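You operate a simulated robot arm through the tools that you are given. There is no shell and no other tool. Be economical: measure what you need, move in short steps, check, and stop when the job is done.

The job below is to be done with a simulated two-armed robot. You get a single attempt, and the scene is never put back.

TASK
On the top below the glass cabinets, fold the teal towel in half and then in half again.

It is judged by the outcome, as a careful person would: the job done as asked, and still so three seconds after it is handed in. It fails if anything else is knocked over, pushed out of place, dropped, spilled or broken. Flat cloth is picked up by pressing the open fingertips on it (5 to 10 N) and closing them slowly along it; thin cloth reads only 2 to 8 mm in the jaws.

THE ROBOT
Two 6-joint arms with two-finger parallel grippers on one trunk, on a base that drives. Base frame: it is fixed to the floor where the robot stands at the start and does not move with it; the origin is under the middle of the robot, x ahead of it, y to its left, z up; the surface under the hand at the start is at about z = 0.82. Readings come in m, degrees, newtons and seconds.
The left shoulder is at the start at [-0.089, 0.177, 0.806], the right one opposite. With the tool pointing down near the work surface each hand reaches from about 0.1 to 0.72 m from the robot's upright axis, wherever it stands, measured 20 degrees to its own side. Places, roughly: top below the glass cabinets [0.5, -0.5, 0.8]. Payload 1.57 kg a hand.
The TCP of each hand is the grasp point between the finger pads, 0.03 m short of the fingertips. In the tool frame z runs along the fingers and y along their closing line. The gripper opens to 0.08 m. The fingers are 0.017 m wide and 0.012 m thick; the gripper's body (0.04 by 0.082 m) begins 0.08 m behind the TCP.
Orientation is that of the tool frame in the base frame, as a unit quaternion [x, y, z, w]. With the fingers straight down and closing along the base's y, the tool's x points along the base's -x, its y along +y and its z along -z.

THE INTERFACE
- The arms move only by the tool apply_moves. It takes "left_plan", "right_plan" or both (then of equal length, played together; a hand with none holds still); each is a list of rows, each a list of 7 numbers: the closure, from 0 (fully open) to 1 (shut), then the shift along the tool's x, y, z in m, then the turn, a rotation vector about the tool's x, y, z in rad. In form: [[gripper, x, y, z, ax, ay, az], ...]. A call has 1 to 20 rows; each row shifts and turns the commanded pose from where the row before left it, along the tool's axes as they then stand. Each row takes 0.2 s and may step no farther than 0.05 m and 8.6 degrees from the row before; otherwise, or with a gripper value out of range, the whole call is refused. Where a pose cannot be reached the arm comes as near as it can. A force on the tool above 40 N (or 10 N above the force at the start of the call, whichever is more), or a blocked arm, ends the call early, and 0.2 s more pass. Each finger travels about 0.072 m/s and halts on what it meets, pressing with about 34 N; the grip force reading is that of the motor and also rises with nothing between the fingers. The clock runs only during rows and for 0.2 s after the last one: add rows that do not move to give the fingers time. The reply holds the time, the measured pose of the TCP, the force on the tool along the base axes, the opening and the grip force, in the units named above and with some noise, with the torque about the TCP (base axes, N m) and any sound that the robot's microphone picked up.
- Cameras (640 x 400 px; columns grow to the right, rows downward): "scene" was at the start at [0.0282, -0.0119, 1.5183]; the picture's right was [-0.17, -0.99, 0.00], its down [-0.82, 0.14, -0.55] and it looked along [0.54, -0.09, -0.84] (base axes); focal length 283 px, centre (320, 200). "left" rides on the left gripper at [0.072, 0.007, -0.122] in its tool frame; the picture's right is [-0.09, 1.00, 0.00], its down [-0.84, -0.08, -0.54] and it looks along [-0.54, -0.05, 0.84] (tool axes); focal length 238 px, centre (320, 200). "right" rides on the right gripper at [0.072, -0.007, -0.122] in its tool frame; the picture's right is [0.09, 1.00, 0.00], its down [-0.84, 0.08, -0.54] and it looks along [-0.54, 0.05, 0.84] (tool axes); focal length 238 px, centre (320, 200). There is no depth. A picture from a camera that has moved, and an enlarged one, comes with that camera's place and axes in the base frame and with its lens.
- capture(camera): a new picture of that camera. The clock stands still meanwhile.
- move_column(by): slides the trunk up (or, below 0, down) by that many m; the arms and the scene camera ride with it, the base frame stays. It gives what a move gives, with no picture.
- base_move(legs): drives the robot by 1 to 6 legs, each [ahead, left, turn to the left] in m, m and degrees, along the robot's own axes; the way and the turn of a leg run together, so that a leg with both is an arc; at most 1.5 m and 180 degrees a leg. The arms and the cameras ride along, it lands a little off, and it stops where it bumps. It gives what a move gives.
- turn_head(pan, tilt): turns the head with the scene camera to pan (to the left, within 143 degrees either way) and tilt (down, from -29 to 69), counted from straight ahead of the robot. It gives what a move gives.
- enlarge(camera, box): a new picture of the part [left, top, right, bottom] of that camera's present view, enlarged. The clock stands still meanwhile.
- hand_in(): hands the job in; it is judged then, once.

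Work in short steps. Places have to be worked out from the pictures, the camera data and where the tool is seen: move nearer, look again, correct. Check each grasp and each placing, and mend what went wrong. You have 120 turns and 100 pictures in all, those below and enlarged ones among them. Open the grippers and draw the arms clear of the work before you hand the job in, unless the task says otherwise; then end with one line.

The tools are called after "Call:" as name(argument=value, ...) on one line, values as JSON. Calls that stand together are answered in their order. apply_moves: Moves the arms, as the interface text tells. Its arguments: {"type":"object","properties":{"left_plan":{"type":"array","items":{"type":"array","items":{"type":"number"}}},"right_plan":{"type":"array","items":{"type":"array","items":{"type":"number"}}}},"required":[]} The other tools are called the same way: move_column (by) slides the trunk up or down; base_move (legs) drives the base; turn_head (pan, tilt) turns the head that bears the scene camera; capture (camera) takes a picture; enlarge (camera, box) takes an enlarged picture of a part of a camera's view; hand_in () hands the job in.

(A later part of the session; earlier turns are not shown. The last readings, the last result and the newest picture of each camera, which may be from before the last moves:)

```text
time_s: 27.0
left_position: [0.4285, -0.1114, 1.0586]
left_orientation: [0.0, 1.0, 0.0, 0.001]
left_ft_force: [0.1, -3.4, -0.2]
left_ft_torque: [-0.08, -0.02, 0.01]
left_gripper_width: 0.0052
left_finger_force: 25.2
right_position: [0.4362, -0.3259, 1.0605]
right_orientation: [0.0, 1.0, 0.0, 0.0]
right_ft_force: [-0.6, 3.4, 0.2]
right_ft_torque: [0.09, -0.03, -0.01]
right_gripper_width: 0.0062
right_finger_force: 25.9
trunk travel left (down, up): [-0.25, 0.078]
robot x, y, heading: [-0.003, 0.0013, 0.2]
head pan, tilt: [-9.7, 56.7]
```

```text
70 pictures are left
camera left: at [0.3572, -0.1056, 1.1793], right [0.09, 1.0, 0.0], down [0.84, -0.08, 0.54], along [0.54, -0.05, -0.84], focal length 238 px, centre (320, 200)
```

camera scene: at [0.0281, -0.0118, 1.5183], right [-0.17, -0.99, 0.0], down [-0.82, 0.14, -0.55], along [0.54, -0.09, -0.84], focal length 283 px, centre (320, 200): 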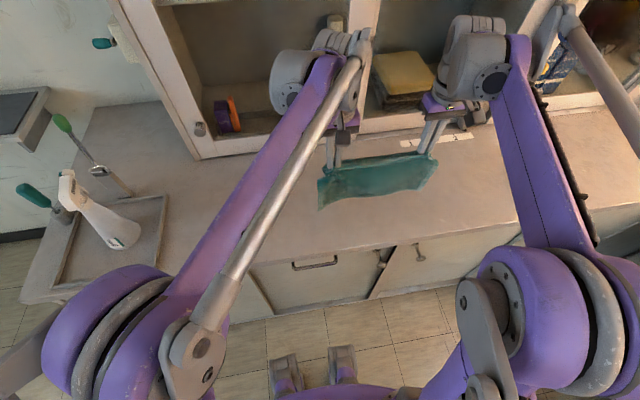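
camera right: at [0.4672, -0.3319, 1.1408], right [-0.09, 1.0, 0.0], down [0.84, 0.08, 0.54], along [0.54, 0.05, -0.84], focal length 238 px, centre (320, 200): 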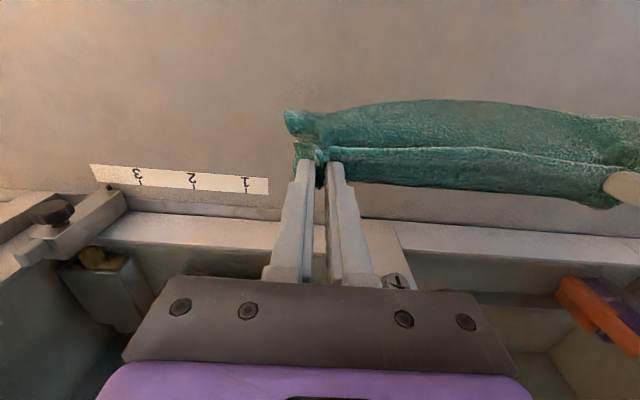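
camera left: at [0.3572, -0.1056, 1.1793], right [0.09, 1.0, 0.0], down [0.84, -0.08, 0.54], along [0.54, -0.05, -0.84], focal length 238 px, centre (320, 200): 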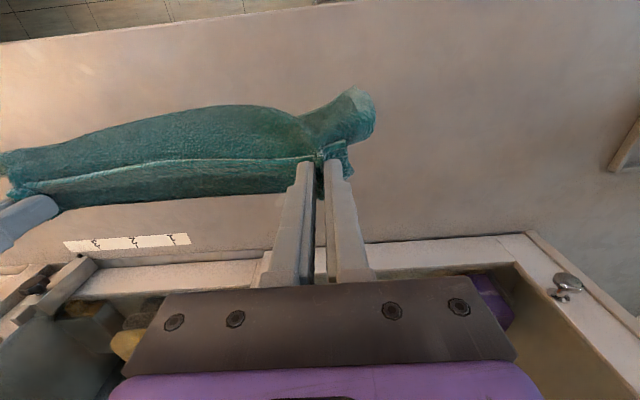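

The hold turned out to be two layers (flap plus sheet), with the small roll on the far side of the fingers. To unroll it by gravity, I'll lay the sheet on the counter with the rolled end hanging over the front edge (x ≈ 0.31), going down in an arc toward the robot.

Call:
apply_moves(left_plan=[[1, -0.02, 0, 0.014, 0, 0, 0], [1, 0, 0, 0.014, 0, 0, 0], [1, 0.0322, 0, 0.0032, 0, 0, 0], [1, 0.031, 0, 0.0094, 0, 0, 0], [1, 0.0285, 0, 0.0152, 0, 0, 0], [1, 0.025, 0, 0.0205, 0, 0, 0], [1, 0.0205, 0, 0.025, 0, 0, 0], [1, 0.0152, 0, 0.0285, 0, 0, 0], [1, 0.0094, 0, 0.031, 0, 0, 0], [1, 0, 0, 0, 0, 0, 0]], right_plan=[[1, -0.017, 0, 0.014, 0, 0, 0], [1, 0, 0, 0.014, 0, 0, 0], [1, 0.0322, 0, 0.0032, 0, 0, 0], [1, 0.031, 0, 0.0094, 0, 0, 0], [1, 0.0285, 0, 0.0152, 0, 0, 0], [1, 0.025, 0, 0.0205, 0, 0, 0], [1, 0.0205, 0, 0.025, 0, 0, 0], [1, 0.0152, 0, 0.0285, 0, 0, 0], [1, 0.0094, 0, 0.031, 0, 0, 0], [1, 0, 0, 0, 0, 0, 0]])

Call:
capture(camera="scene")

Call:
capture(camera="right")

```text
time_s: 29.2
left_position: [0.2882, -0.1101, 0.8986]
left_orientation: [0.0, 1.0, 0.0, 0.0]
left_ft_force: [0.4, -2.9, 0.2]
left_ft_torque: [-0.14, 0.03, 0.01]
left_gripper_width: 0.0054
left_finger_force: 25.6
right_position: [0.29, -0.3241, 0.8981]
right_orientation: [0.0, 1.0, 0.0, 0.001]
right_ft_force: [-0.9, 3.9, -0.4]
right_ft_torque: [0.1, 0.0, 0.0]
right_gripper_width: 0.0062
right_finger_force: 26.6
trunk travel left (down, up): [-0.25, 0.078]
robot x, y, heading: [0.0001, 0.0001, -0.1]
head pan, tilt: [-9.7, 56.7]
```

```text
69 pictures are left
camera scene: at [0.0281, -0.0115, 1.5183], right [-0.17, -0.99, 0.0], down [-0.82, 0.14, -0.55], along [0.54, -0.09, -0.84], focal length 283 px, centre (320, 200)
```

scene: 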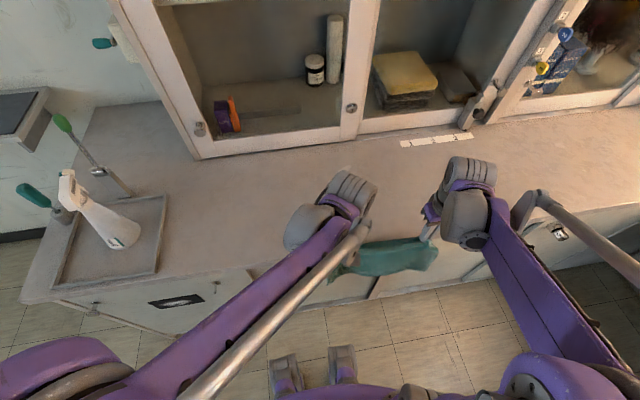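

```text
68 pictures are left
camera right: at [0.2186, -0.3304, 1.0186], right [-0.09, 1.0, 0.0], down [0.84, 0.08, 0.54], along [0.54, 0.05, -0.84], focal length 238 px, centre (320, 200)
```

right: 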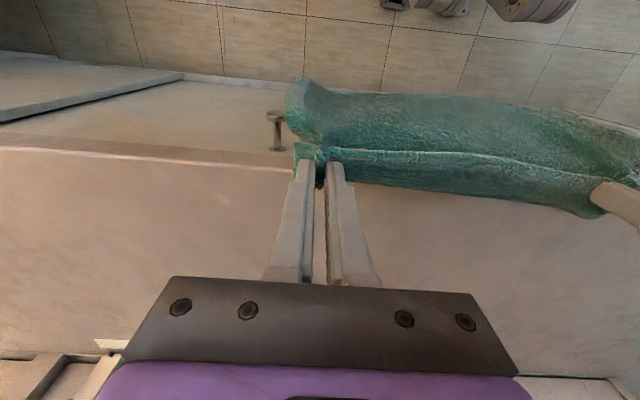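

The bottom edge never touched the counter and now hangs in front of it. I'll go back up, move forward, and lower until it touches at x ≈ 0.48 before laying back.

Call:
apply_moves(left_plan=[[1, 0, 0, -0.045, 0, 0, 0], [1, 0, 0, -0.045, 0, 0, 0], [1, 0, 0, -0.045, 0, 0, 0], [1, 0, 0, -0.035, 0, 0, 0], [1, -0.045, 0, 0, 0, 0, 0], [1, -0.045, 0, 0, 0, 0, 0], [1, -0.045, 0, 0, 0, 0, 0], [1, -0.045, 0, 0, 0, 0, 0], [1, -0.045, 0, 0, 0, 0, 0], [1, 0, 0, 0, 0, 0, 0], [1, 0, 0, 0, 0, 0, 0], [1, 0.003, 0, 0.016, 0, 0, 0], [1, 0.005, 0, 0.016, 0, 0, 0], [1, 0.008, 0, 0.016, 0, 0, 0], [1, 0.012, 0, 0.016, 0, 0, 0]], right_plan=[[1, 0, 0, -0.045, 0, 0, 0], [1, 0, 0, -0.045, 0, 0, 0], [1, 0, 0, -0.045, 0, 0, 0], [1, 0, 0, -0.035, 0, 0, 0], [1, -0.045, 0, 0, 0, 0, 0], [1, -0.045, 0, 0, 0, 0, 0], [1, -0.045, 0, 0, 0, 0, 0], [1, -0.045, 0, 0, 0, 0, 0], [1, -0.045, 0, 0, 0, 0, 0], [1, 0, 0, 0, 0, 0, 0], [1, 0, 0, 0, 0, 0, 0], [1, 0.003, 0, 0.016, 0, 0, 0], [1, 0.005, 0, 0.016, 0, 0, 0], [1, 0.008, 0, 0.016, 0, 0, 0], [1, 0.012, 0, 0.016, 0, 0, 0]])

Call:
capture(camera="scene")

Call:
capture(camera="right")

```text
time_s: 32.4
left_position: [0.4852, -0.1092, 1.0056]
left_orientation: [0.0, 1.0, 0.0, 0.0]
left_ft_force: [-0.5, -2.5, -0.2]
left_ft_torque: [-0.11, -0.02, 0.0]
left_gripper_width: 0.0051
left_finger_force: 25.1
right_position: [0.4857, -0.3239, 1.0042]
right_orientation: [0.0, 1.0, 0.0, 0.0]
right_ft_force: [-0.4, 4.0, -0.1]
right_ft_torque: [0.09, -0.03, -0.04]
right_gripper_width: 0.0063
right_finger_force: 25.6
trunk travel left (down, up): [-0.25, 0.078]
robot x, y, heading: [-0.0005, 0.0029, -0.3]
head pan, tilt: [-9.7, 56.7]
```

```text
67 pictures are left
camera scene: at [0.0274, -0.0118, 1.5183], right [-0.17, -0.99, 0.0], down [-0.82, 0.14, -0.55], along [0.54, -0.09, -0.84], focal length 283 px, centre (320, 200)
```

scene: 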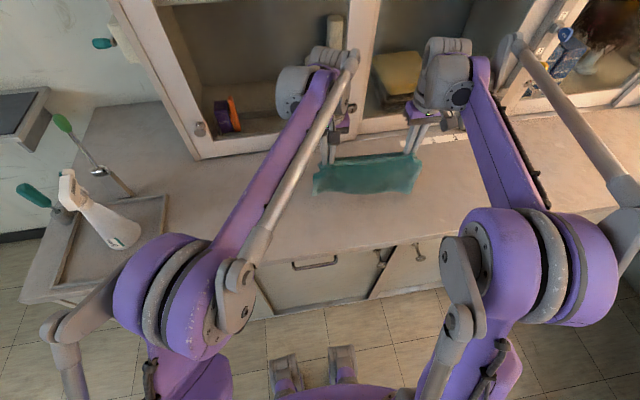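

```text
66 pictures are left
camera right: at [0.4146, -0.3293, 1.125], right [-0.09, 1.0, 0.0], down [0.84, 0.08, 0.54], along [0.54, 0.05, -0.84], focal length 238 px, centre (320, 200)
```

right: 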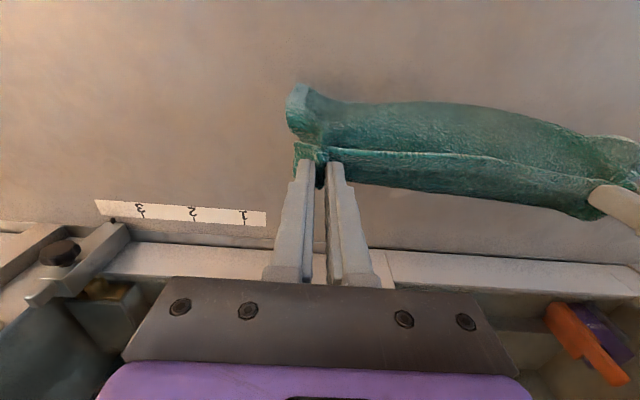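

The bottom edge should be about touching. I'll lower 4 cm while moving back 4 cm, then look.

Call:
apply_moves(left_plan=[[1, 0.005, 0, 0.012, 0, 0, 0], [1, 0.01, 0, 0.012, 0, 0, 0], [1, 0.015, 0, 0.012, 0, 0, 0], [1, 0.015, 0, 0.008, 0, 0, 0]], right_plan=[[1, 0.005, 0, 0.012, 0, 0, 0], [1, 0.01, 0, 0.012, 0, 0, 0], [1, 0.015, 0, 0.012, 0, 0, 0], [1, 0.015, 0, 0.008, 0, 0, 0]])

Call:
enlarge(camera="scene", box=[290, 130, 450, 230])

Call:
capture(camera="right")

```text
time_s: 33.4
left_position: [0.4389, -0.1101, 0.9613]
left_orientation: [0.0, 1.0, -0.001, 0.0]
left_ft_force: [0.2, -4.1, -0.1]
left_ft_torque: [-0.16, 0.01, 0.02]
left_gripper_width: 0.005
left_finger_force: 26.1
right_position: [0.4403, -0.3258, 0.9582]
right_orientation: [0.0, 1.0, 0.001, 0.0]
right_ft_force: [-0.1, 4.0, -0.1]
right_ft_torque: [0.13, -0.04, -0.03]
right_gripper_width: 0.0062
right_finger_force: 25.8
trunk travel left (down, up): [-0.25, 0.078]
robot x, y, heading: [-0.0029, 0.0008, 0.1]
head pan, tilt: [-9.7, 56.7]
```

```text
4.00 times, centred on (370, 180) of scene
camera zoom: at [0.0274, -0.0118, 1.5183], right [-0.17, -0.99, 0.0], down [-0.82, 0.14, -0.55], along [0.54, -0.09, -0.84], focal length 1133 px, centre (120, 280)
```

zoom: 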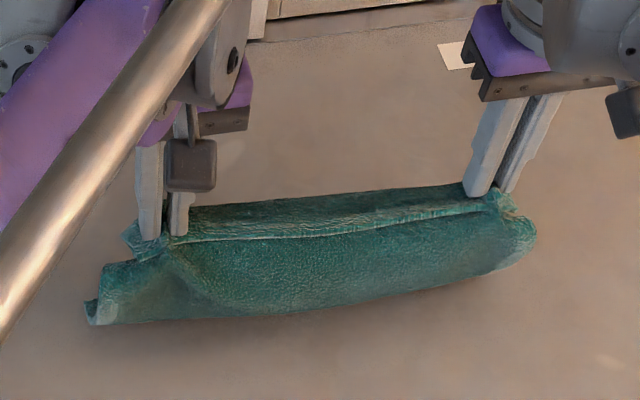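

```text
64 pictures are left
camera right: at [0.3683, -0.3311, 1.0797], right [-0.09, 1.0, 0.0], down [0.84, 0.08, 0.54], along [0.54, 0.05, -0.84], focal length 238 px, centre (320, 200)
```

right: 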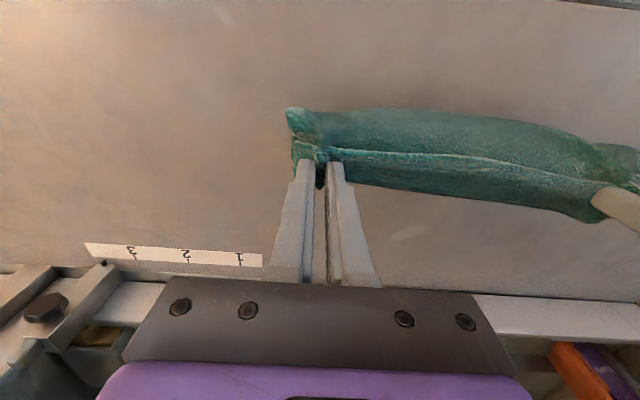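

The bottom is folding under toward the back, as intended. I'll keep moving toward the front edge while lowering.

Call:
apply_moves(left_plan=[[1, 0.018, 0, 0.014, 0, 0, 0], [1, 0.02, 0, 0.014, 0, 0, 0], [1, 0.02, 0, 0.014, 0, 0, 0], [1, 0.02, 0, 0.012, 0, 0, 0], [1, 0.02, 0, 0.01, 0, 0, 0], [1, 0.02, 0, 0.008, 0, 0, 0], [1, 0, 0, 0, 0, 0, 0]], right_plan=[[1, 0.018, 0, 0.014, 0, 0, 0], [1, 0.02, 0, 0.014, 0, 0, 0], [1, 0.02, 0, 0.014, 0, 0, 0], [1, 0.02, 0, 0.012, 0, 0, 0], [1, 0.02, 0, 0.01, 0, 0, 0], [1, 0.02, 0, 0.008, 0, 0, 0], [1, 0, 0, 0, 0, 0, 0]])

Call:
enlarge(camera="scene", box=[290, 150, 450, 250])

Call:
capture(camera="right")

```text
time_s: 35.0
left_position: [0.3222, -0.1078, 0.8887]
left_orientation: [0.0, 1.0, 0.0, -0.001]
left_ft_force: [-1.2, -9.7, -0.4]
left_ft_torque: [-0.29, 0.0, 0.02]
left_gripper_width: 0.0052
left_finger_force: 25.3
right_position: [0.3234, -0.3276, 0.8908]
right_orientation: [0.0, 1.0, 0.0, 0.0]
right_ft_force: [0.6, 9.2, 0.0]
right_ft_torque: [0.25, -0.01, -0.08]
right_gripper_width: 0.0063
right_finger_force: 26.3
trunk travel left (down, up): [-0.25, 0.078]
robot x, y, heading: [0.0023, 0.0008, 0.1]
head pan, tilt: [-9.7, 56.7]
```

```text
4.00 times, centred on (370, 200) of scene
camera zoom: at [0.0289, -0.0119, 1.5183], right [-0.17, -0.99, 0.0], down [-0.82, 0.14, -0.55], along [0.54, -0.09, -0.84], focal length 1133 px, centre (120, 200)
```

zoom: 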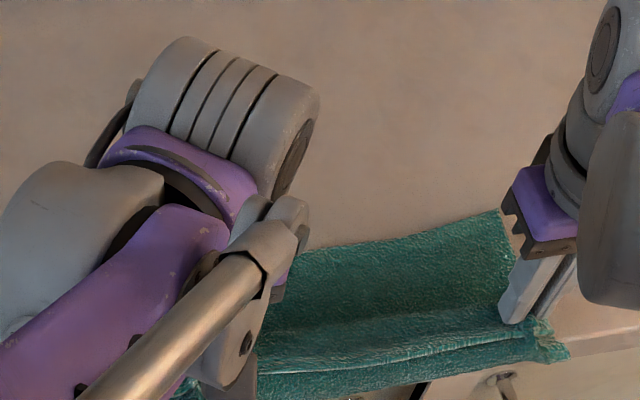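

```text
62 pictures are left
camera right: at [0.2529, -0.3331, 1.0104], right [-0.09, 1.0, 0.0], down [0.84, 0.08, 0.54], along [0.54, 0.05, -0.84], focal length 238 px, centre (320, 200)
```

right: 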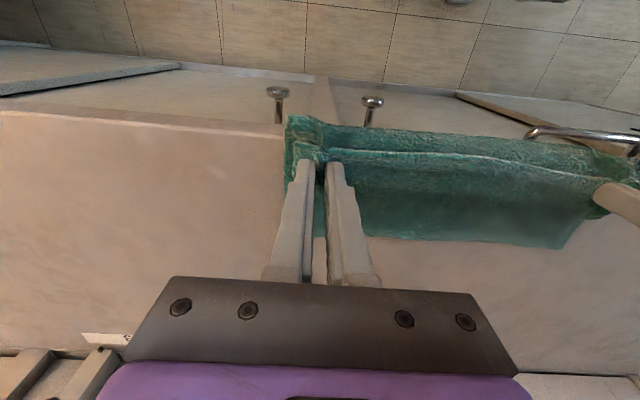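

The lower part lies behind the hands, but its edge is only at x ≈ 0.41, so too much would overhang. I'll redo it about 8 cm farther from the robot.

Call:
apply_moves(left_plan=[[1, 0, 0, -0.045, 0, 0, 0], [1, 0, 0, -0.045, 0, 0, 0], [1, 0, 0, -0.045, 0, 0, 0], [1, 0, 0, -0.035, 0, 0, 0], [1, -0.045, 0, 0, 0, 0, 0], [1, -0.045, 0, 0, 0, 0, 0], [1, -0.045, 0, 0, 0, 0, 0], [1, -0.045, 0, 0, 0, 0, 0], [1, -0.045, 0, 0, 0, 0, 0], [1, -0.03, 0, 0, 0, 0, 0], [1, 0, 0, 0, 0, 0, 0], [1, 0.003, 0, 0.02, 0, 0, 0], [1, 0.005, 0, 0.02, 0, 0, 0], [1, 0.008, 0, 0.02, 0, 0, 0], [1, 0.012, 0, 0.016, 0, 0, 0], [1, 0.015, 0, 0.015, 0, 0, 0], [1, 0.015, 0, 0.015, 0, 0, 0], [1, 0.015, 0, 0.015, 0, 0, 0]], right_plan=[[1, 0, 0, -0.045, 0, 0, 0], [1, 0, 0, -0.045, 0, 0, 0], [1, 0, 0, -0.045, 0, 0, 0], [1, 0, 0, -0.035, 0, 0, 0], [1, -0.045, 0, 0, 0, 0, 0], [1, -0.045, 0, 0, 0, 0, 0], [1, -0.045, 0, 0, 0, 0, 0], [1, -0.045, 0, 0, 0, 0, 0], [1, -0.045, 0, 0, 0, 0, 0], [1, -0.03, 0, 0, 0, 0, 0], [1, 0, 0, 0, 0, 0, 0], [1, 0.003, 0, 0.02, 0, 0, 0], [1, 0.005, 0, 0.02, 0, 0, 0], [1, 0.008, 0, 0.02, 0, 0, 0], [1, 0.012, 0, 0.016, 0, 0, 0], [1, 0.015, 0, 0.015, 0, 0, 0], [1, 0.015, 0, 0.015, 0, 0, 0], [1, 0.015, 0, 0.015, 0, 0, 0]])

Call:
enlarge(camera="scene", box=[290, 110, 450, 210])

Call:
capture(camera="right")

```text
time_s: 38.8
left_position: [0.4711, -0.1076, 0.937]
left_orientation: [0.0, 1.0, 0.0, 0.0]
left_ft_force: [1.2, -9.5, -0.6]
left_ft_torque: [-0.32, -0.05, 0.0]
left_gripper_width: 0.0052
left_finger_force: 25.9
left hand out of reach, approached as far as the arm can: row 9, 10
right_position: [0.5067, -0.3243, 0.9364]
right_orientation: [0.0, 1.0, 0.0, -0.001]
right_ft_force: [-1.0, 9.7, -0.2]
right_ft_torque: [0.26, 0.03, -0.06]
right_gripper_width: 0.0068
right_finger_force: 26.5
trunk travel left (down, up): [-0.25, 0.078]
robot x, y, heading: [0.0009, 0.0033, 0.1]
head pan, tilt: [-9.7, 56.7]
```

```text
4.00 times, centred on (370, 160) of scene
camera zoom: at [0.0277, -0.0119, 1.5183], right [-0.17, -0.99, 0.0], down [-0.82, 0.14, -0.55], along [0.54, -0.09, -0.84], focal length 1133 px, centre (120, 360)
```

zoom: 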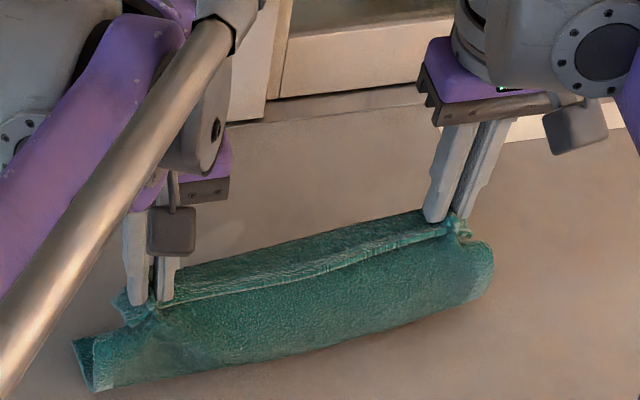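

```text
60 pictures are left
camera right: at [0.4352, -0.3311, 1.0565], right [-0.09, 1.0, 0.0], down [0.84, 0.08, 0.54], along [0.54, 0.05, -0.84], focal length 238 px, centre (320, 200)
```

right: 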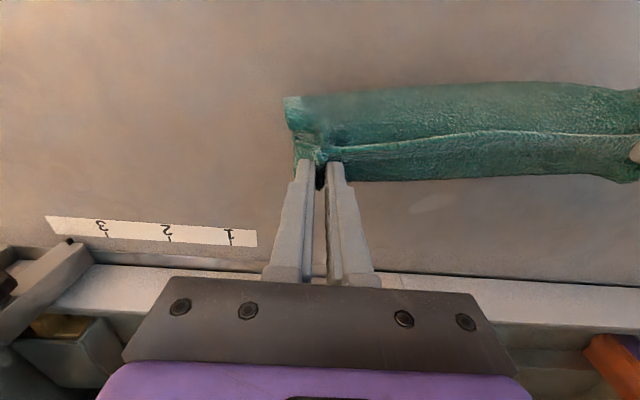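

The left arm hit its reach limit, so the edge is skewed by 3.5 cm. I'll lift a little, straighten up, and descend again.

Call:
apply_moves(left_plan=[[1, 0, 0, -0.035, 0, 0, 0], [1, 0, 0, -0.035, 0, 0, 0], [1, -0.035, 0, 0, 0, 0, 0], [1, -0.03, 0, 0, 0, 0, 0], [1, 0, 0, 0, 0, 0, 0], [1, 0, 0, 0, 0, 0, 0], [1, 0.008, 0, 0.02, 0, 0, 0], [1, 0.012, 0, 0.016, 0, 0, 0], [1, 0.012, 0, 0.016, 0, 0, 0], [1, 0.012, 0, 0.016, 0, 0, 0]], right_plan=[[1, 0, 0, -0.035, 0, 0, 0], [1, 0, 0, -0.035, 0, 0, 0], [1, 0, 0, 0, 0, 0, 0], [1, -0.03, 0, 0, 0, 0, 0], [1, 0, 0, 0, 0, 0, 0], [1, 0, 0, 0, 0, 0, 0], [1, 0.008, 0, 0.02, 0, 0, 0], [1, 0.012, 0, 0.016, 0, 0, 0], [1, 0.012, 0, 0.016, 0, 0, 0], [1, 0.012, 0, 0.016, 0, 0, 0]])

Call:
enlarge(camera="scene", box=[290, 110, 450, 210])

```text
time_s: 41.0
left_position: [0.4907, -0.1101, 0.9382]
left_orientation: [0.0, 1.0, 0.0, 0.0]
left_ft_force: [-0.2, -3.1, 0.5]
left_ft_torque: [-0.13, 0.03, 0.08]
left_gripper_width: 0.005
left_finger_force: 25.7
right_position: [0.4905, -0.325, 0.9435]
right_orientation: [0.0, 1.0, 0.0, 0.0]
right_ft_force: [0.0, 3.0, -0.8]
right_ft_torque: [0.11, 0.0, -0.03]
right_gripper_width: 0.0059
right_finger_force: 25.9
trunk travel left (down, up): [-0.25, 0.078]
robot x, y, heading: [-0.0036, -0.0002, 0.0]
head pan, tilt: [-9.7, 56.7]
```

```text
4.00 times, centred on (370, 160) of scene
camera zoom: at [0.0277, -0.0119, 1.5183], right [-0.17, -0.99, 0.0], down [-0.82, 0.14, -0.55], along [0.54, -0.09, -0.84], focal length 1133 px, centre (120, 360)
```

zoom: 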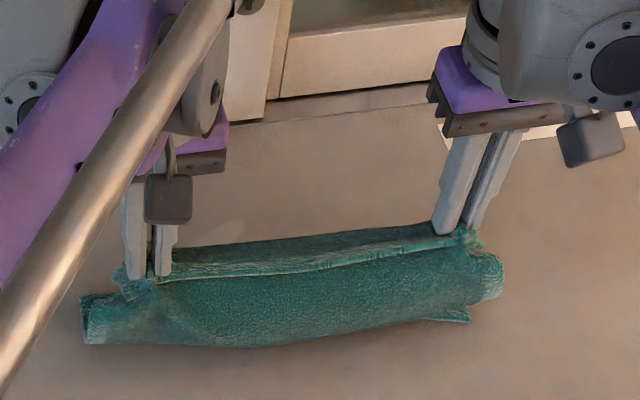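

Straight again. I'll keep moving back and lowering toward the front edge.

Call:
apply_moves(left_plan=[[1, 0.02, 0, 0.008, 0, 0, 0], [1, 0.02, 0, 0.008, 0, 0, 0], [1, 0.02, 0, 0.01, 0, 0, 0], [1, 0.02, 0, 0.01, 0, 0, 0], [1, 0.02, 0, 0.01, 0, 0, 0], [1, 0.02, 0, 0.008, 0, 0, 0], [1, 0, 0, 0, 0, 0, 0]], right_plan=[[1, 0.02, 0, 0.008, 0, 0, 0], [1, 0.02, 0, 0.008, 0, 0, 0], [1, 0.02, 0, 0.01, 0, 0, 0], [1, 0.02, 0, 0.01, 0, 0, 0], [1, 0.02, 0, 0.01, 0, 0, 0], [1, 0.02, 0, 0.008, 0, 0, 0], [1, 0, 0, 0, 0, 0, 0]])

Call:
capture(camera="scene")

Call:
capture(camera="right")

Call:
capture(camera="left")

```text
time_s: 42.6
left_position: [0.373, -0.1108, 0.8837]
left_orientation: [0.0, 1.0, 0.0, 0.0]
left_ft_force: [-0.6, -4.3, -0.3]
left_ft_torque: [-0.14, 0.04, -0.01]
left_gripper_width: 0.005
left_finger_force: 25.6
right_position: [0.3721, -0.3248, 0.8854]
right_orientation: [0.0, 1.0, 0.001, 0.0]
right_ft_force: [-0.3, 3.3, 0.5]
right_ft_torque: [0.06, 0.01, -0.04]
right_gripper_width: 0.006
right_finger_force: 26.0
trunk travel left (down, up): [-0.25, 0.078]
robot x, y, heading: [0.0031, 0.0019, -0.1]
head pan, tilt: [-9.7, 56.7]
```

```text
58 pictures are left
camera scene: at [0.0289, -0.0119, 1.5183], right [-0.17, -0.99, 0.0], down [-0.82, 0.14, -0.55], along [0.54, -0.09, -0.84], focal length 283 px, centre (320, 200)
```

scene: 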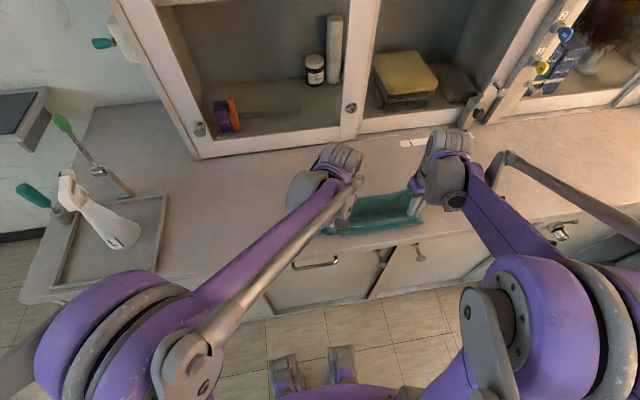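

```text
57 pictures are left
camera right: at [0.3009, -0.3306, 1.0063], right [-0.09, 1.0, 0.0], down [0.84, 0.08, 0.54], along [0.54, 0.05, -0.84], focal length 238 px, centre (320, 200)
```

right: 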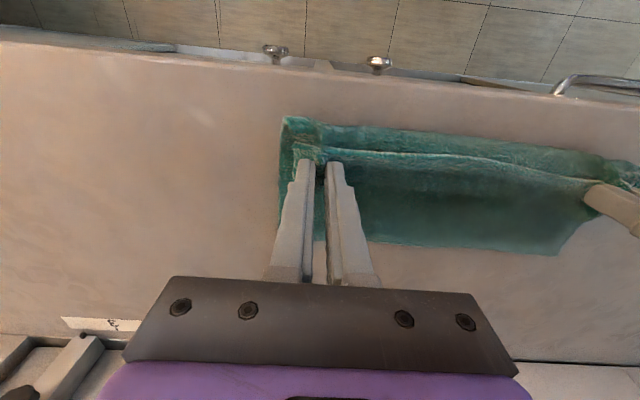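

```text
56 pictures are left
camera left: at [0.3008, -0.1052, 1.0045], right [0.09, 1.0, 0.0], down [0.84, -0.08, 0.54], along [0.54, -0.05, -0.84], focal length 238 px, centre (320, 200)
```

left: 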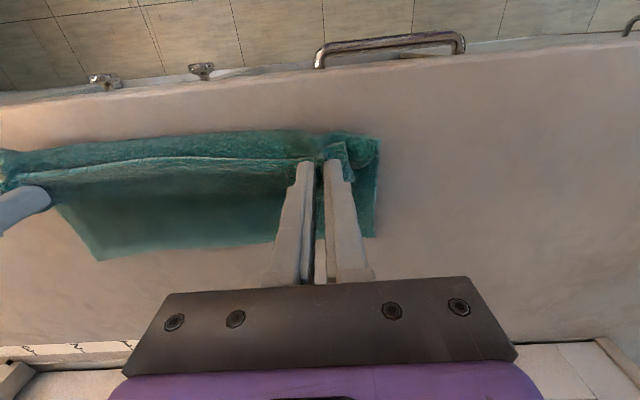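

The lower half is laid flat (bottom edge at x ≈ 0.47) while I hold the other edge at x ≈ 0.37. I'll zoom in to see how the held edge is arranged.

Call:
enlarge(camera="right", box=[270, 90, 590, 290])

Call:
enlarge(camera="left", box=[60, 100, 400, 300])

```text
2.00 times, centred on (430, 190) of right
camera zoom: at [0.3009, -0.3306, 1.0063], right [-0.09, 1.0, 0.0], down [0.84, 0.08, 0.54], along [0.54, 0.05, -0.84], focal length 477 px, centre (100, 220)
```

zoom: 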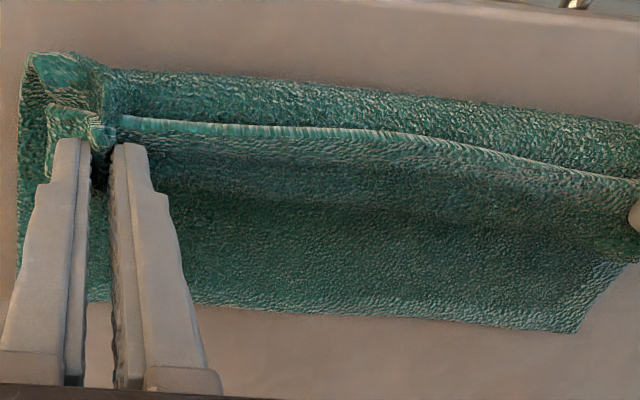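

```text
1.88 times, centred on (230, 200) of left
camera zoom: at [0.3008, -0.1052, 1.0045], right [0.09, 1.0, 0.0], down [0.84, -0.08, 0.54], along [0.54, -0.05, -0.84], focal length 449 px, centre (489, 200)
```

zoom: 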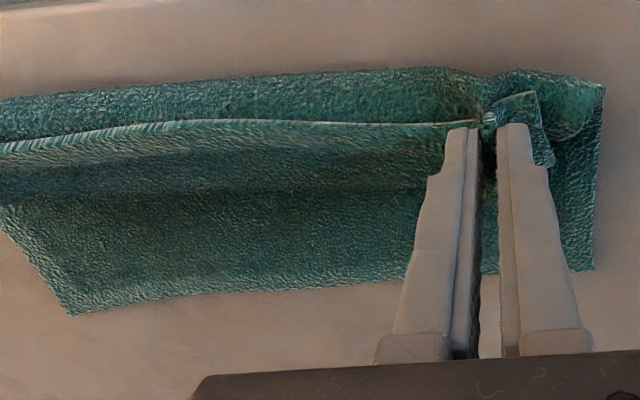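

The hem roll is still there behind the seam. I'll pull the held edge out beyond the counter's front edge to about x 0.25; then I'll release one hand at a time with the other pinning the cloth so the hem drops open.

Call:
apply_moves(left_plan=[[1, 0.02, 0, 0, 0, 0, 0], [1, 0.02, 0, 0, 0, 0, 0], [1, 0.02, 0, 0, 0, 0, 0], [1, 0.02, 0, 0, 0, 0, 0], [1, 0.02, 0, 0, 0, 0, 0], [1, 0.015, 0, 0, 0, 0, 0], [1, 0, 0, 0, 0, 0, 0]], right_plan=[[1, 0.02, 0, 0, 0, 0, 0], [1, 0.02, 0, 0, 0, 0, 0], [1, 0.02, 0, 0, 0, 0, 0], [1, 0.02, 0, 0, 0, 0, 0], [1, 0.02, 0, 0, 0, 0, 0], [1, 0.015, 0, 0, 0, 0, 0], [1, 0, 0, 0, 0, 0, 0]])

Call:
capture(camera="right")

Call:
capture(camera="left")

```text
time_s: 44.2
left_position: [0.2546, -0.1075, 0.8824]
left_orientation: [0.0, 1.0, 0.0, 0.0]
left_ft_force: [-0.2, -5.3, -0.5]
left_ft_torque: [-0.22, 0.0, 0.01]
left_gripper_width: 0.0049
left_finger_force: 25.5
right_position: [0.2559, -0.3264, 0.8844]
right_orientation: [0.0, 1.0, 0.0, 0.001]
right_ft_force: [0.3, 5.0, 0.2]
right_ft_torque: [0.16, -0.02, -0.03]
right_gripper_width: 0.0064
right_finger_force: 25.9
trunk travel left (down, up): [-0.25, 0.078]
robot x, y, heading: [-0.0001, 0.0, 0.1]
head pan, tilt: [-9.7, 56.7]
```

```text
53 pictures are left
camera right: at [0.1844, -0.3314, 1.0047], right [-0.09, 1.0, 0.0], down [0.84, 0.08, 0.54], along [0.54, 0.05, -0.84], focal length 238 px, centre (320, 200)
```

right: 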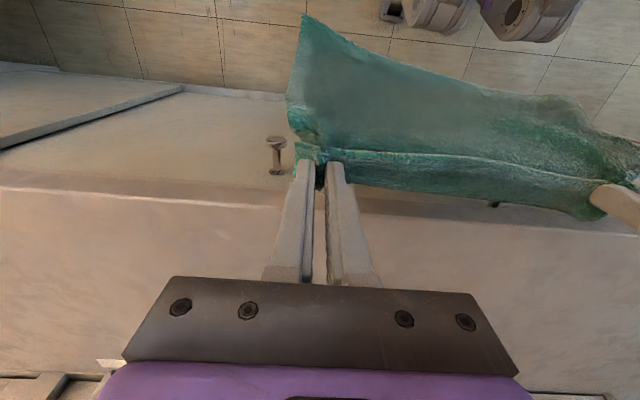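

```text
52 pictures are left
camera left: at [0.1833, -0.1034, 1.0043], right [0.09, 1.0, 0.0], down [0.84, -0.08, 0.54], along [0.54, -0.05, -0.84], focal length 238 px, centre (320, 200)
```

left: 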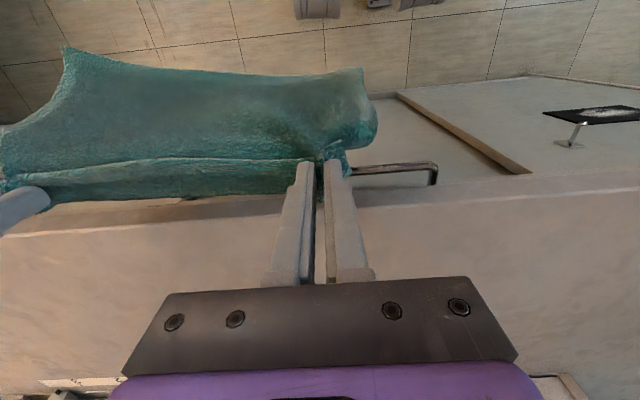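

The cloth slipped off the front, so friction is low. A better idea is to lay it flat with the clean edge toward me, re-grip that edge, and lift so the hem at the bottom unrolls by hanging. I'll go up and forward, then lay it going away from the robot.

Call:
apply_moves(left_plan=[[1, 0, 0, -0.045, 0, 0, 0], [1, 0, 0, -0.045, 0, 0, 0], [1, 0, 0, -0.045, 0, 0, 0], [1, 0, 0, -0.04, 0, 0, 0], [1, -0.04, 0, 0, 0, 0, 0], [1, -0.04, 0, 0, 0, 0, 0], [1, -0.04, 0, 0, 0, 0, 0], [1, -0.02, 0, 0.01, 0, 0, 0], [1, -0.015, 0, 0.02, 0, 0, 0], [1, -0.015, 0, 0.02, 0, 0, 0], [1, -0.015, 0, 0.02, 0, 0, 0], [1, -0.015, 0, 0.016, 0, 0, 0], [1, -0.015, 0, 0.016, 0, 0, 0], [1, -0.02, 0, 0.016, 0, 0, 0], [1, -0.02, 0, 0.016, 0, 0, 0], [1, 0, 0, 0, 0, 0, 0]], right_plan=[[1, 0, 0, -0.045, 0, 0, 0], [1, 0, 0, -0.045, 0, 0, 0], [1, 0, 0, -0.045, 0, 0, 0], [1, 0, 0, -0.04, 0, 0, 0], [1, -0.04, 0, 0, 0, 0, 0], [1, -0.04, 0, 0, 0, 0, 0], [1, -0.04, 0, 0, 0, 0, 0], [1, -0.02, 0, 0.01, 0, 0, 0], [1, -0.015, 0, 0.02, 0, 0, 0], [1, -0.015, 0, 0.02, 0, 0, 0], [1, -0.015, 0, 0.02, 0, 0, 0], [1, -0.015, 0, 0.016, 0, 0, 0], [1, -0.015, 0, 0.016, 0, 0, 0], [1, -0.02, 0, 0.016, 0, 0, 0], [1, -0.02, 0, 0.016, 0, 0, 0], [1, 0, 0, 0, 0, 0, 0]])

Call:
capture(camera="scene")

Call:
capture(camera="left")

```text
time_s: 47.6
left_position: [0.5108, -0.1077, 0.927]
left_orientation: [0.0, 1.0, 0.0, 0.0]
left_ft_force: [-0.3, -5.5, -0.4]
left_ft_torque: [-0.21, -0.01, -0.01]
left_gripper_width: 0.0049
left_finger_force: 25.6
right_position: [0.5122, -0.3229, 0.9264]
right_orientation: [0.0, 1.0, 0.0, -0.001]
right_ft_force: [-0.2, 5.6, 0.1]
right_ft_torque: [0.14, 0.0, -0.07]
right_gripper_width: 0.0061
right_finger_force: 26.1
trunk travel left (down, up): [-0.25, 0.078]
robot x, y, heading: [0.0008, 0.0002, 0.1]
head pan, tilt: [-9.7, 56.7]
```

```text
51 pictures are left
camera scene: at [0.0272, -0.0117, 1.5183], right [-0.17, -0.99, 0.0], down [-0.82, 0.14, -0.55], along [0.54, -0.09, -0.84], focal length 283 px, centre (320, 200)
```

scene: 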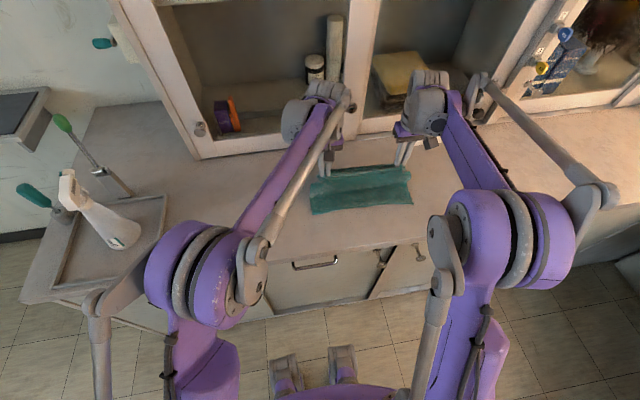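

```text
50 pictures are left
camera left: at [0.4391, -0.1022, 1.0473], right [0.09, 1.0, 0.0], down [0.84, -0.08, 0.54], along [0.54, -0.05, -0.84], focal length 238 px, centre (320, 200)
```

left: 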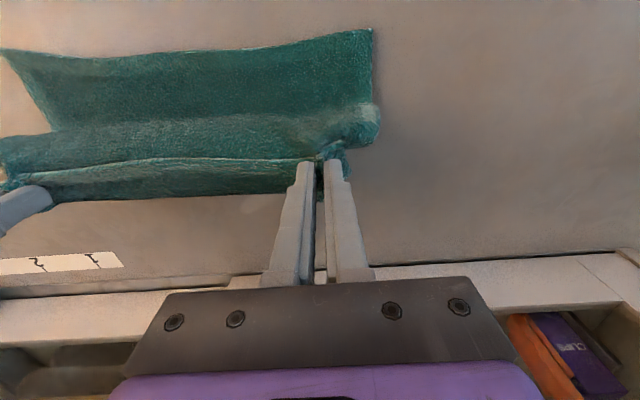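

It's laying well: clean edge near x ≈ 0.42, body toward me. I'll finish laying to x ≈ 0.575, release, and lift away.

Call:
apply_moves(left_plan=[[1, -0.018, 0, 0.012, 0, 0, 0], [1, -0.018, 0, 0.014, 0, 0, 0], [1, -0.016, 0, 0.016, 0, 0, 0], [1, -0.012, 0, 0.016, 0, 0, 0], [1, 0, 0, 0, 0, 0, 0], [0.9, 0, 0, 0, 0, 0, 0], [0.8, 0, 0, 0, 0, 0, 0], [0.7, 0, 0, 0, 0, 0, 0], [0.6, 0, 0, 0, 0, 0, 0], [0.6, 0, 0, -0.01, 0, 0, 0], [0.6, 0, 0, -0.03, 0, 0, 0], [0.6, 0, 0, -0.03, 0, 0, 0], [0.6, 0.02, 0.03, -0.02, 0, 0, 0], [0.6, 0.03, 0.03, 0, 0, 0, 0], [0.6, 0.03, 0.03, 0, 0, 0, 0]], right_plan=[[1, -0.018, 0, 0.012, 0, 0, 0], [1, -0.018, 0, 0.014, 0, 0, 0], [1, -0.016, 0, 0.016, 0, 0, 0], [1, -0.012, 0, 0.016, 0, 0, 0], [1, 0, 0, 0, 0, 0, 0], [0.9, 0, 0, 0, 0, 0, 0], [0.8, 0, 0, 0, 0, 0, 0], [0.7, 0, 0, 0, 0, 0, 0], [0.6, 0, 0, 0, 0, 0, 0], [0.6, 0, 0, -0.01, 0, 0, 0], [0.6, 0, 0, -0.03, 0, 0, 0], [0.6, 0, 0, -0.03, 0, 0, 0], [0.6, 0.02, -0.03, -0.02, 0, 0, 0], [0.6, 0.03, -0.03, 0, 0, 0, 0], [0.6, 0.03, -0.03, 0, 0, 0, 0]])

Call:
enlarge(camera="scene", box=[280, 140, 440, 240])

```text
time_s: 50.8
left_position: [0.4915, -0.0186, 0.9612]
left_orientation: [0.0, 1.0, -0.001, 0.0]
left_ft_force: [-0.5, -1.0, 0.5]
left_ft_torque: [-0.04, 0.02, -0.02]
left_gripper_width: 0.0316
left_finger_force: 0.1
right_position: [0.4945, -0.418, 0.9609]
right_orientation: [0.0, 1.0, -0.001, 0.001]
right_ft_force: [-0.1, -0.2, 0.3]
right_ft_torque: [0.01, -0.02, 0.01]
right_gripper_width: 0.0322
right_finger_force: 0.2
trunk travel left (down, up): [-0.25, 0.078]
robot x, y, heading: [-0.0002, -0.0031, -0.0]
head pan, tilt: [-9.7, 56.7]
```

```text
4.00 times, centred on (360, 190) of scene
camera zoom: at [0.0263, -0.0117, 1.5183], right [-0.17, -0.99, 0.0], down [-0.82, 0.14, -0.55], along [0.54, -0.09, -0.83], focal length 1133 px, centre (160, 240)
```

zoom: 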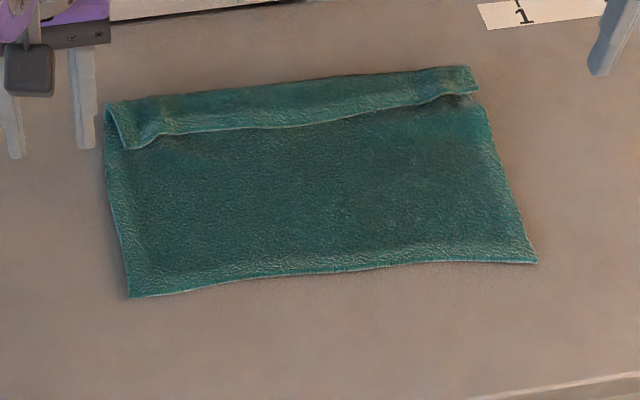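

As predicted, the sheet is flat with a hem at the far side and a clean near edge: left corner (0.434, −0.058), right corner (0.411, −0.356). I'll move to the near corners just above the cloth.

Call:
apply_moves(left_plan=[[0.625, 0.02, -0.03, 0, 0, 0, 0], [0.625, 0.0245, -0.0414, 0, 0, 0, 0], [0.625, 0, 0, 0.04, 0, 0, 0], [0.625, 0, 0, 0.04, 0, 0, 0], [0.625, 0, 0, 0.02, 0, 0, 0], [0.625, 0, 0, 0.003, 0, 0, 0], [0.625, 0, 0, 0, 0, 0, 0]], right_plan=[[0.625, 0.025, 0.043, 0, 0, 0, 0], [0.625, 0.0405, 0.029, 0, 0, 0, 0], [0.625, 0, 0.021, 0.04, 0, 0, 0], [0.625, 0, 0, 0.04, 0, 0, 0], [0.625, 0, 0, 0.02, 0, 0, 0], [0.625, 0, 0, 0.003, 0, 0, 0], [0.625, 0, 0, 0, 0, 0, 0]])

Call:
capture(camera="left")

Call:
capture(camera="right")

```text
time_s: 52.4
left_position: [0.4508, -0.0904, 0.8535]
left_orientation: [0.0, 1.0, 0.0, 0.0]
left_ft_force: [0.9, 0.5, 4.6]
left_ft_torque: [0.01, 0.01, -0.01]
left_gripper_width: 0.0299
left_finger_force: 0.0
right_position: [0.4315, -0.324, 0.8551]
right_orientation: [0.0, 1.0, 0.0, 0.0]
right_ft_force: [0.5, -1.5, -0.3]
right_ft_torque: [-0.03, 0.01, 0.03]
right_gripper_width: 0.03
right_finger_force: 0.1
trunk travel left (down, up): [-0.25, 0.078]
robot x, y, heading: [0.0001, 0.0023, -0.0]
head pan, tilt: [-9.7, 56.7]
```

```text
48 pictures are left
camera left: at [0.3791, -0.0846, 0.9745], right [0.09, 1.0, 0.0], down [0.84, -0.08, 0.54], along [0.54, -0.05, -0.84], focal length 238 px, centre (320, 200)
```

left: 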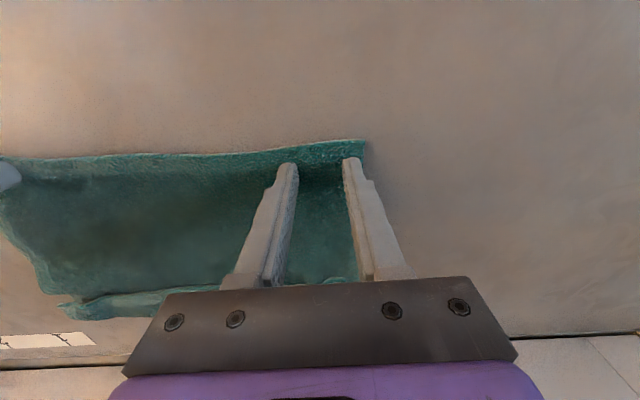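

```text
47 pictures are left
camera right: at [0.3601, -0.3294, 0.9761], right [-0.09, 1.0, 0.0], down [0.84, 0.08, 0.54], along [0.54, 0.05, -0.84], focal length 238 px, centre (320, 200)
```

right: 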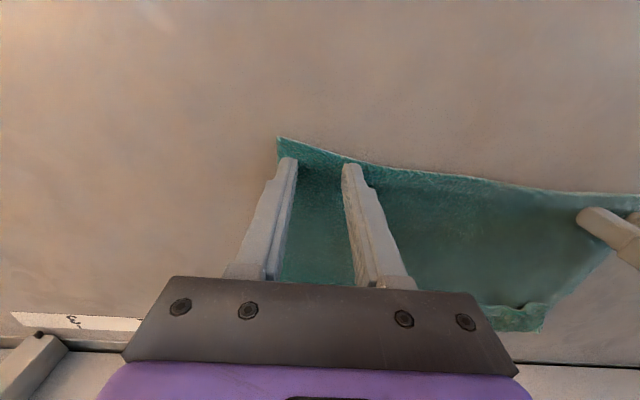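

The left is in contact at about 5 N. The right needs to move 6 mm farther onto the cloth and press 2 mm.

Call:
apply_moves(left_plan=[[0.625, 0, 0, 0, 0, 0, 0], [0.625, 0, 0, 0, 0, 0, 0], [0.625, 0, 0, 0, 0, 0, 0], [0.625, 0, 0, 0, 0, 0, 0]], right_plan=[[0.625, -0.006, 0, -0.001, 0, 0, 0], [0.625, 0, 0, 0.0015, 0, 0, 0], [0.625, 0, 0, 0.001, 0, 0, 0], [0.625, 0, 0, 0, 0, 0, 0]])

```text
time_s: 53.4
left_position: [0.4516, -0.0881, 0.8531]
left_orientation: [0.0, 1.0, 0.0, 0.0]
left_ft_force: [-0.1, 0.6, 3.7]
left_ft_torque: [0.04, 0.02, -0.01]
left_gripper_width: 0.03
left_finger_force: 0.1
right_position: [0.4368, -0.3216, 0.8545]
right_orientation: [0.001, 1.0, 0.0, 0.001]
right_ft_force: [-0.4, -1.1, 4.0]
right_ft_torque: [-0.04, -0.02, -0.02]
right_gripper_width: 0.0299
right_finger_force: 0.0
trunk travel left (down, up): [-0.25, 0.078]
robot x, y, heading: [-0.0013, 0.0003, 0.3]
head pan, tilt: [-9.7, 56.7]
```

Both are at about 4 N. I'll press slightly more, close slowly, then lift a little.

Call:
apply_moves(left_plan=[[0.65, 0, 0, 0.0006, 0, 0, 0], [0.68, 0, 0, 0, 0, 0, 0], [0.71, 0, 0, 0, 0, 0, 0], [0.74, 0, 0, 0, 0, 0, 0], [0.77, 0, 0, 0, 0, 0, 0], [0.8, 0, 0, 0, 0, 0, 0], [0.83, 0, 0, 0, 0, 0, 0], [0.86, 0, 0, 0, 0, 0, 0], [0.89, 0, 0, 0, 0, 0, 0], [0.92, 0, 0, 0, 0, 0, 0], [0.95, 0, 0, 0, 0, 0, 0], [0.98, 0, 0, 0, 0, 0, 0], [1, 0, 0, 0, 0, 0, 0], [1, 0, 0, 0, 0, 0, 0], [1, 0, -0.003, -0.01, 0, 0, 0], [1, 0, 0, -0.015, 0, 0, 0]], right_plan=[[0.65, 0, 0, 0.0006, 0, 0, 0], [0.68, 0, 0, 0, 0, 0, 0], [0.71, 0, 0, 0, 0, 0, 0], [0.74, 0, 0, 0, 0, 0, 0], [0.77, 0, 0, 0, 0, 0, 0], [0.8, 0, 0, 0, 0, 0, 0], [0.83, 0, 0, 0, 0, 0, 0], [0.86, 0, 0, 0, 0, 0, 0], [0.89, 0, 0, 0, 0, 0, 0], [0.92, 0, 0, 0, 0, 0, 0], [0.95, 0, 0, 0, 0, 0, 0], [0.98, 0, 0, 0, 0, 0, 0], [1, 0, 0, 0, 0, 0, 0], [1, 0, 0, 0, 0, 0, 0], [1, 0, 0.003, -0.01, 0, 0, 0], [1, 0, 0, -0.015, 0, 0, 0]])

Call:
capture(camera="left")

Call:
capture(camera="right")

```text
time_s: 56.8
left_position: [0.4495, -0.0942, 0.8791]
left_orientation: [0.0, 1.0, -0.001, 0.0]
left_ft_force: [0.4, -0.2, 0.1]
left_ft_torque: [-0.01, -0.04, 0.02]
left_gripper_width: 0.0
left_finger_force: 21.4
right_position: [0.4347, -0.3192, 0.8801]
right_orientation: [0.0, 1.0, 0.0, 0.0]
right_ft_force: [0.0, -0.5, 0.0]
right_ft_torque: [0.02, 0.04, -0.03]
right_gripper_width: 0.004
right_finger_force: 24.5
trunk travel left (down, up): [-0.25, 0.078]
robot x, y, heading: [0.0004, 0.0002, -0.2]
head pan, tilt: [-9.7, 56.7]
```

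```text
46 pictures are left
camera left: at [0.3786, -0.0888, 0.9991], right [0.09, 1.0, 0.0], down [0.84, -0.08, 0.54], along [0.54, -0.05, -0.84], focal length 238 px, centre (320, 200)
```

left: 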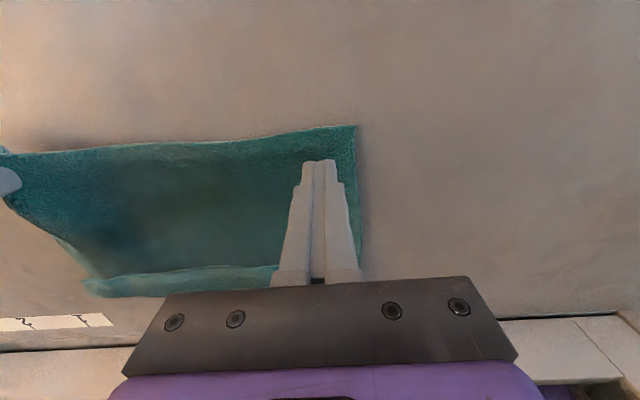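

```text
45 pictures are left
camera right: at [0.3637, -0.3245, 1.0003], right [-0.09, 1.0, 0.0], down [0.84, 0.08, 0.54], along [0.54, 0.05, -0.84], focal length 238 px, centre (320, 200)
```

right: 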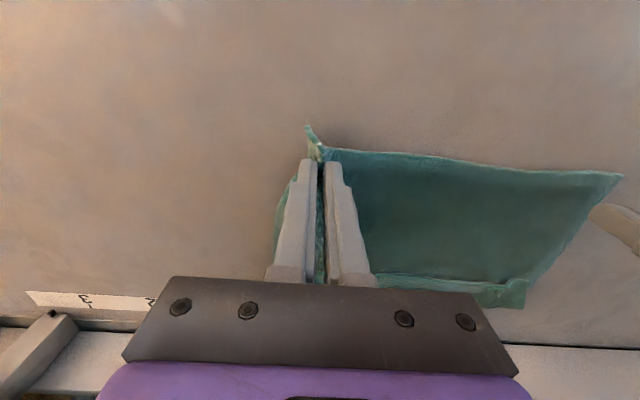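

The right holds but the left missed. I'll lower the right back near the table and re-press the left with more force.

Call:
apply_moves(left_plan=[[0.8, 0.003, -0.003, 0, 0, 0, 0], [0.625, 0, 0, 0, 0, 0, 0], [0.625, 0, 0, 0.015, 0, 0, 0], [0.625, 0, 0, 0.01, 0, 0, 0], [0.625, 0, 0, 0.0015, 0, 0, 0], [0.625, 0, 0, 0, 0, 0, 0]], right_plan=[[1, 0, 0, 0.01, 0, 0, 0], [1, 0, 0, 0.012, 0, 0, 0], [1, 0, 0, 0, 0, 0, 0], [1, 0, 0, 0, 0, 0, 0], [1, 0, 0, 0, 0, 0, 0], [1, 0, 0, 0, 0, 0, 0]])

```text
time_s: 58.2
left_position: [0.4478, -0.0979, 0.8533]
left_orientation: [0.001, 1.0, 0.0, 0.002]
left_ft_force: [3.3, -1.9, 18.9]
left_ft_torque: [-0.09, -0.13, -0.01]
left_gripper_width: 0.0302
left_finger_force: 0.0
right_position: [0.4347, -0.3205, 0.8575]
right_orientation: [0.0, 1.0, 0.0, 0.0]
right_ft_force: [0.0, -0.5, 0.2]
right_ft_torque: [-0.02, 0.02, -0.02]
right_gripper_width: 0.0038
right_finger_force: 25.2
trunk travel left (down, up): [-0.25, 0.078]
robot x, y, heading: [-0.0012, 0.0007, -0.3]
head pan, tilt: [-9.7, 56.7]
```

The left presses about 19 N. I'll ease it 1.5 mm and check.

Call:
apply_moves(left_plan=[[0.625, 0, 0, -0.0015, 0, 0, 0], [0.625, 0, 0, 0, 0, 0, 0]])

```text
time_s: 58.8
left_position: [0.4481, -0.0968, 0.8534]
left_orientation: [0.0, 1.0, 0.0, 0.0]
left_ft_force: [1.0, -0.1, 5.0]
left_ft_torque: [-0.08, -0.02, -0.01]
left_gripper_width: 0.0301
left_finger_force: 0.1
right_position: [0.4351, -0.3206, 0.8564]
right_orientation: [0.0, 1.0, 0.0, 0.0]
right_ft_force: [1.3, 0.1, 1.1]
right_ft_torque: [0.0, 0.02, -0.01]
right_gripper_width: 0.0039
right_finger_force: 24.8
trunk travel left (down, up): [-0.25, 0.078]
robot x, y, heading: [-0.0013, -0.0008, -0.1]
head pan, tilt: [-9.7, 56.7]
```

At 5 N now, I'll add 0.5 mm, close slowly, and lift a bit.

Call:
apply_moves(left_plan=[[0.65, 0, 0, 0.0005, 0, 0, 0], [0.68, 0, 0, 0.0002, 0, 0, 0], [0.71, 0, 0, 0, 0, 0, 0], [0.74, 0, 0, 0, 0, 0, 0], [0.77, 0, 0, 0, 0, 0, 0], [0.8, 0, 0, 0, 0, 0, 0], [0.83, 0, 0, 0, 0, 0, 0], [0.86, 0, 0, 0, 0, 0, 0], [0.89, 0, 0, 0, 0, 0, 0], [0.92, 0, 0, 0, 0, 0, 0], [0.95, 0, 0, 0, 0, 0, 0], [0.98, 0, 0, 0, 0, 0, 0], [1, 0, 0, 0, 0, 0, 0], [1, 0, 0, 0, 0, 0, 0], [1, 0, 0, 0, 0, 0, 0]])

Call:
capture(camera="left")

```text
time_s: 62.0
left_position: [0.4485, -0.0953, 0.8532]
left_orientation: [0.0, 1.0, 0.0, -0.001]
left_ft_force: [-0.3, -0.9, 8.2]
left_ft_torque: [-0.01, -0.01, 0.0]
left_gripper_width: 0.0038
left_finger_force: 24.8
right_position: [0.4348, -0.3205, 0.8573]
right_orientation: [0.0, 1.0, 0.0, 0.0]
right_ft_force: [-0.6, 1.8, -0.6]
right_ft_torque: [0.05, -0.01, -0.02]
right_gripper_width: 0.0041
right_finger_force: 25.1
trunk travel left (down, up): [-0.25, 0.078]
robot x, y, heading: [0.0049, 0.0, -0.0]
head pan, tilt: [-9.7, 56.7]
```

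```text
44 pictures are left
camera left: at [0.3768, -0.0912, 0.9739], right [0.09, 1.0, 0.0], down [0.84, -0.08, 0.54], along [0.54, -0.05, -0.84], focal length 238 px, centre (320, 200)
```

left: 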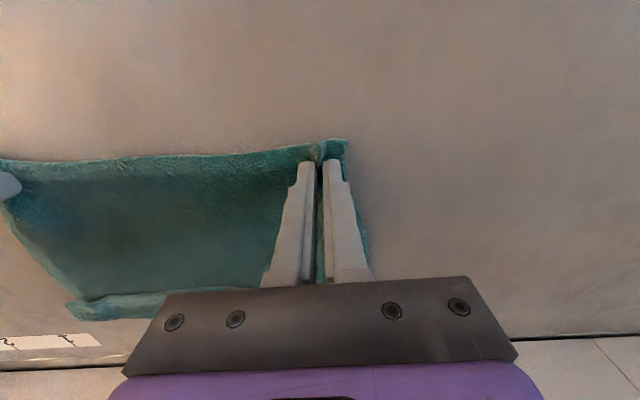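

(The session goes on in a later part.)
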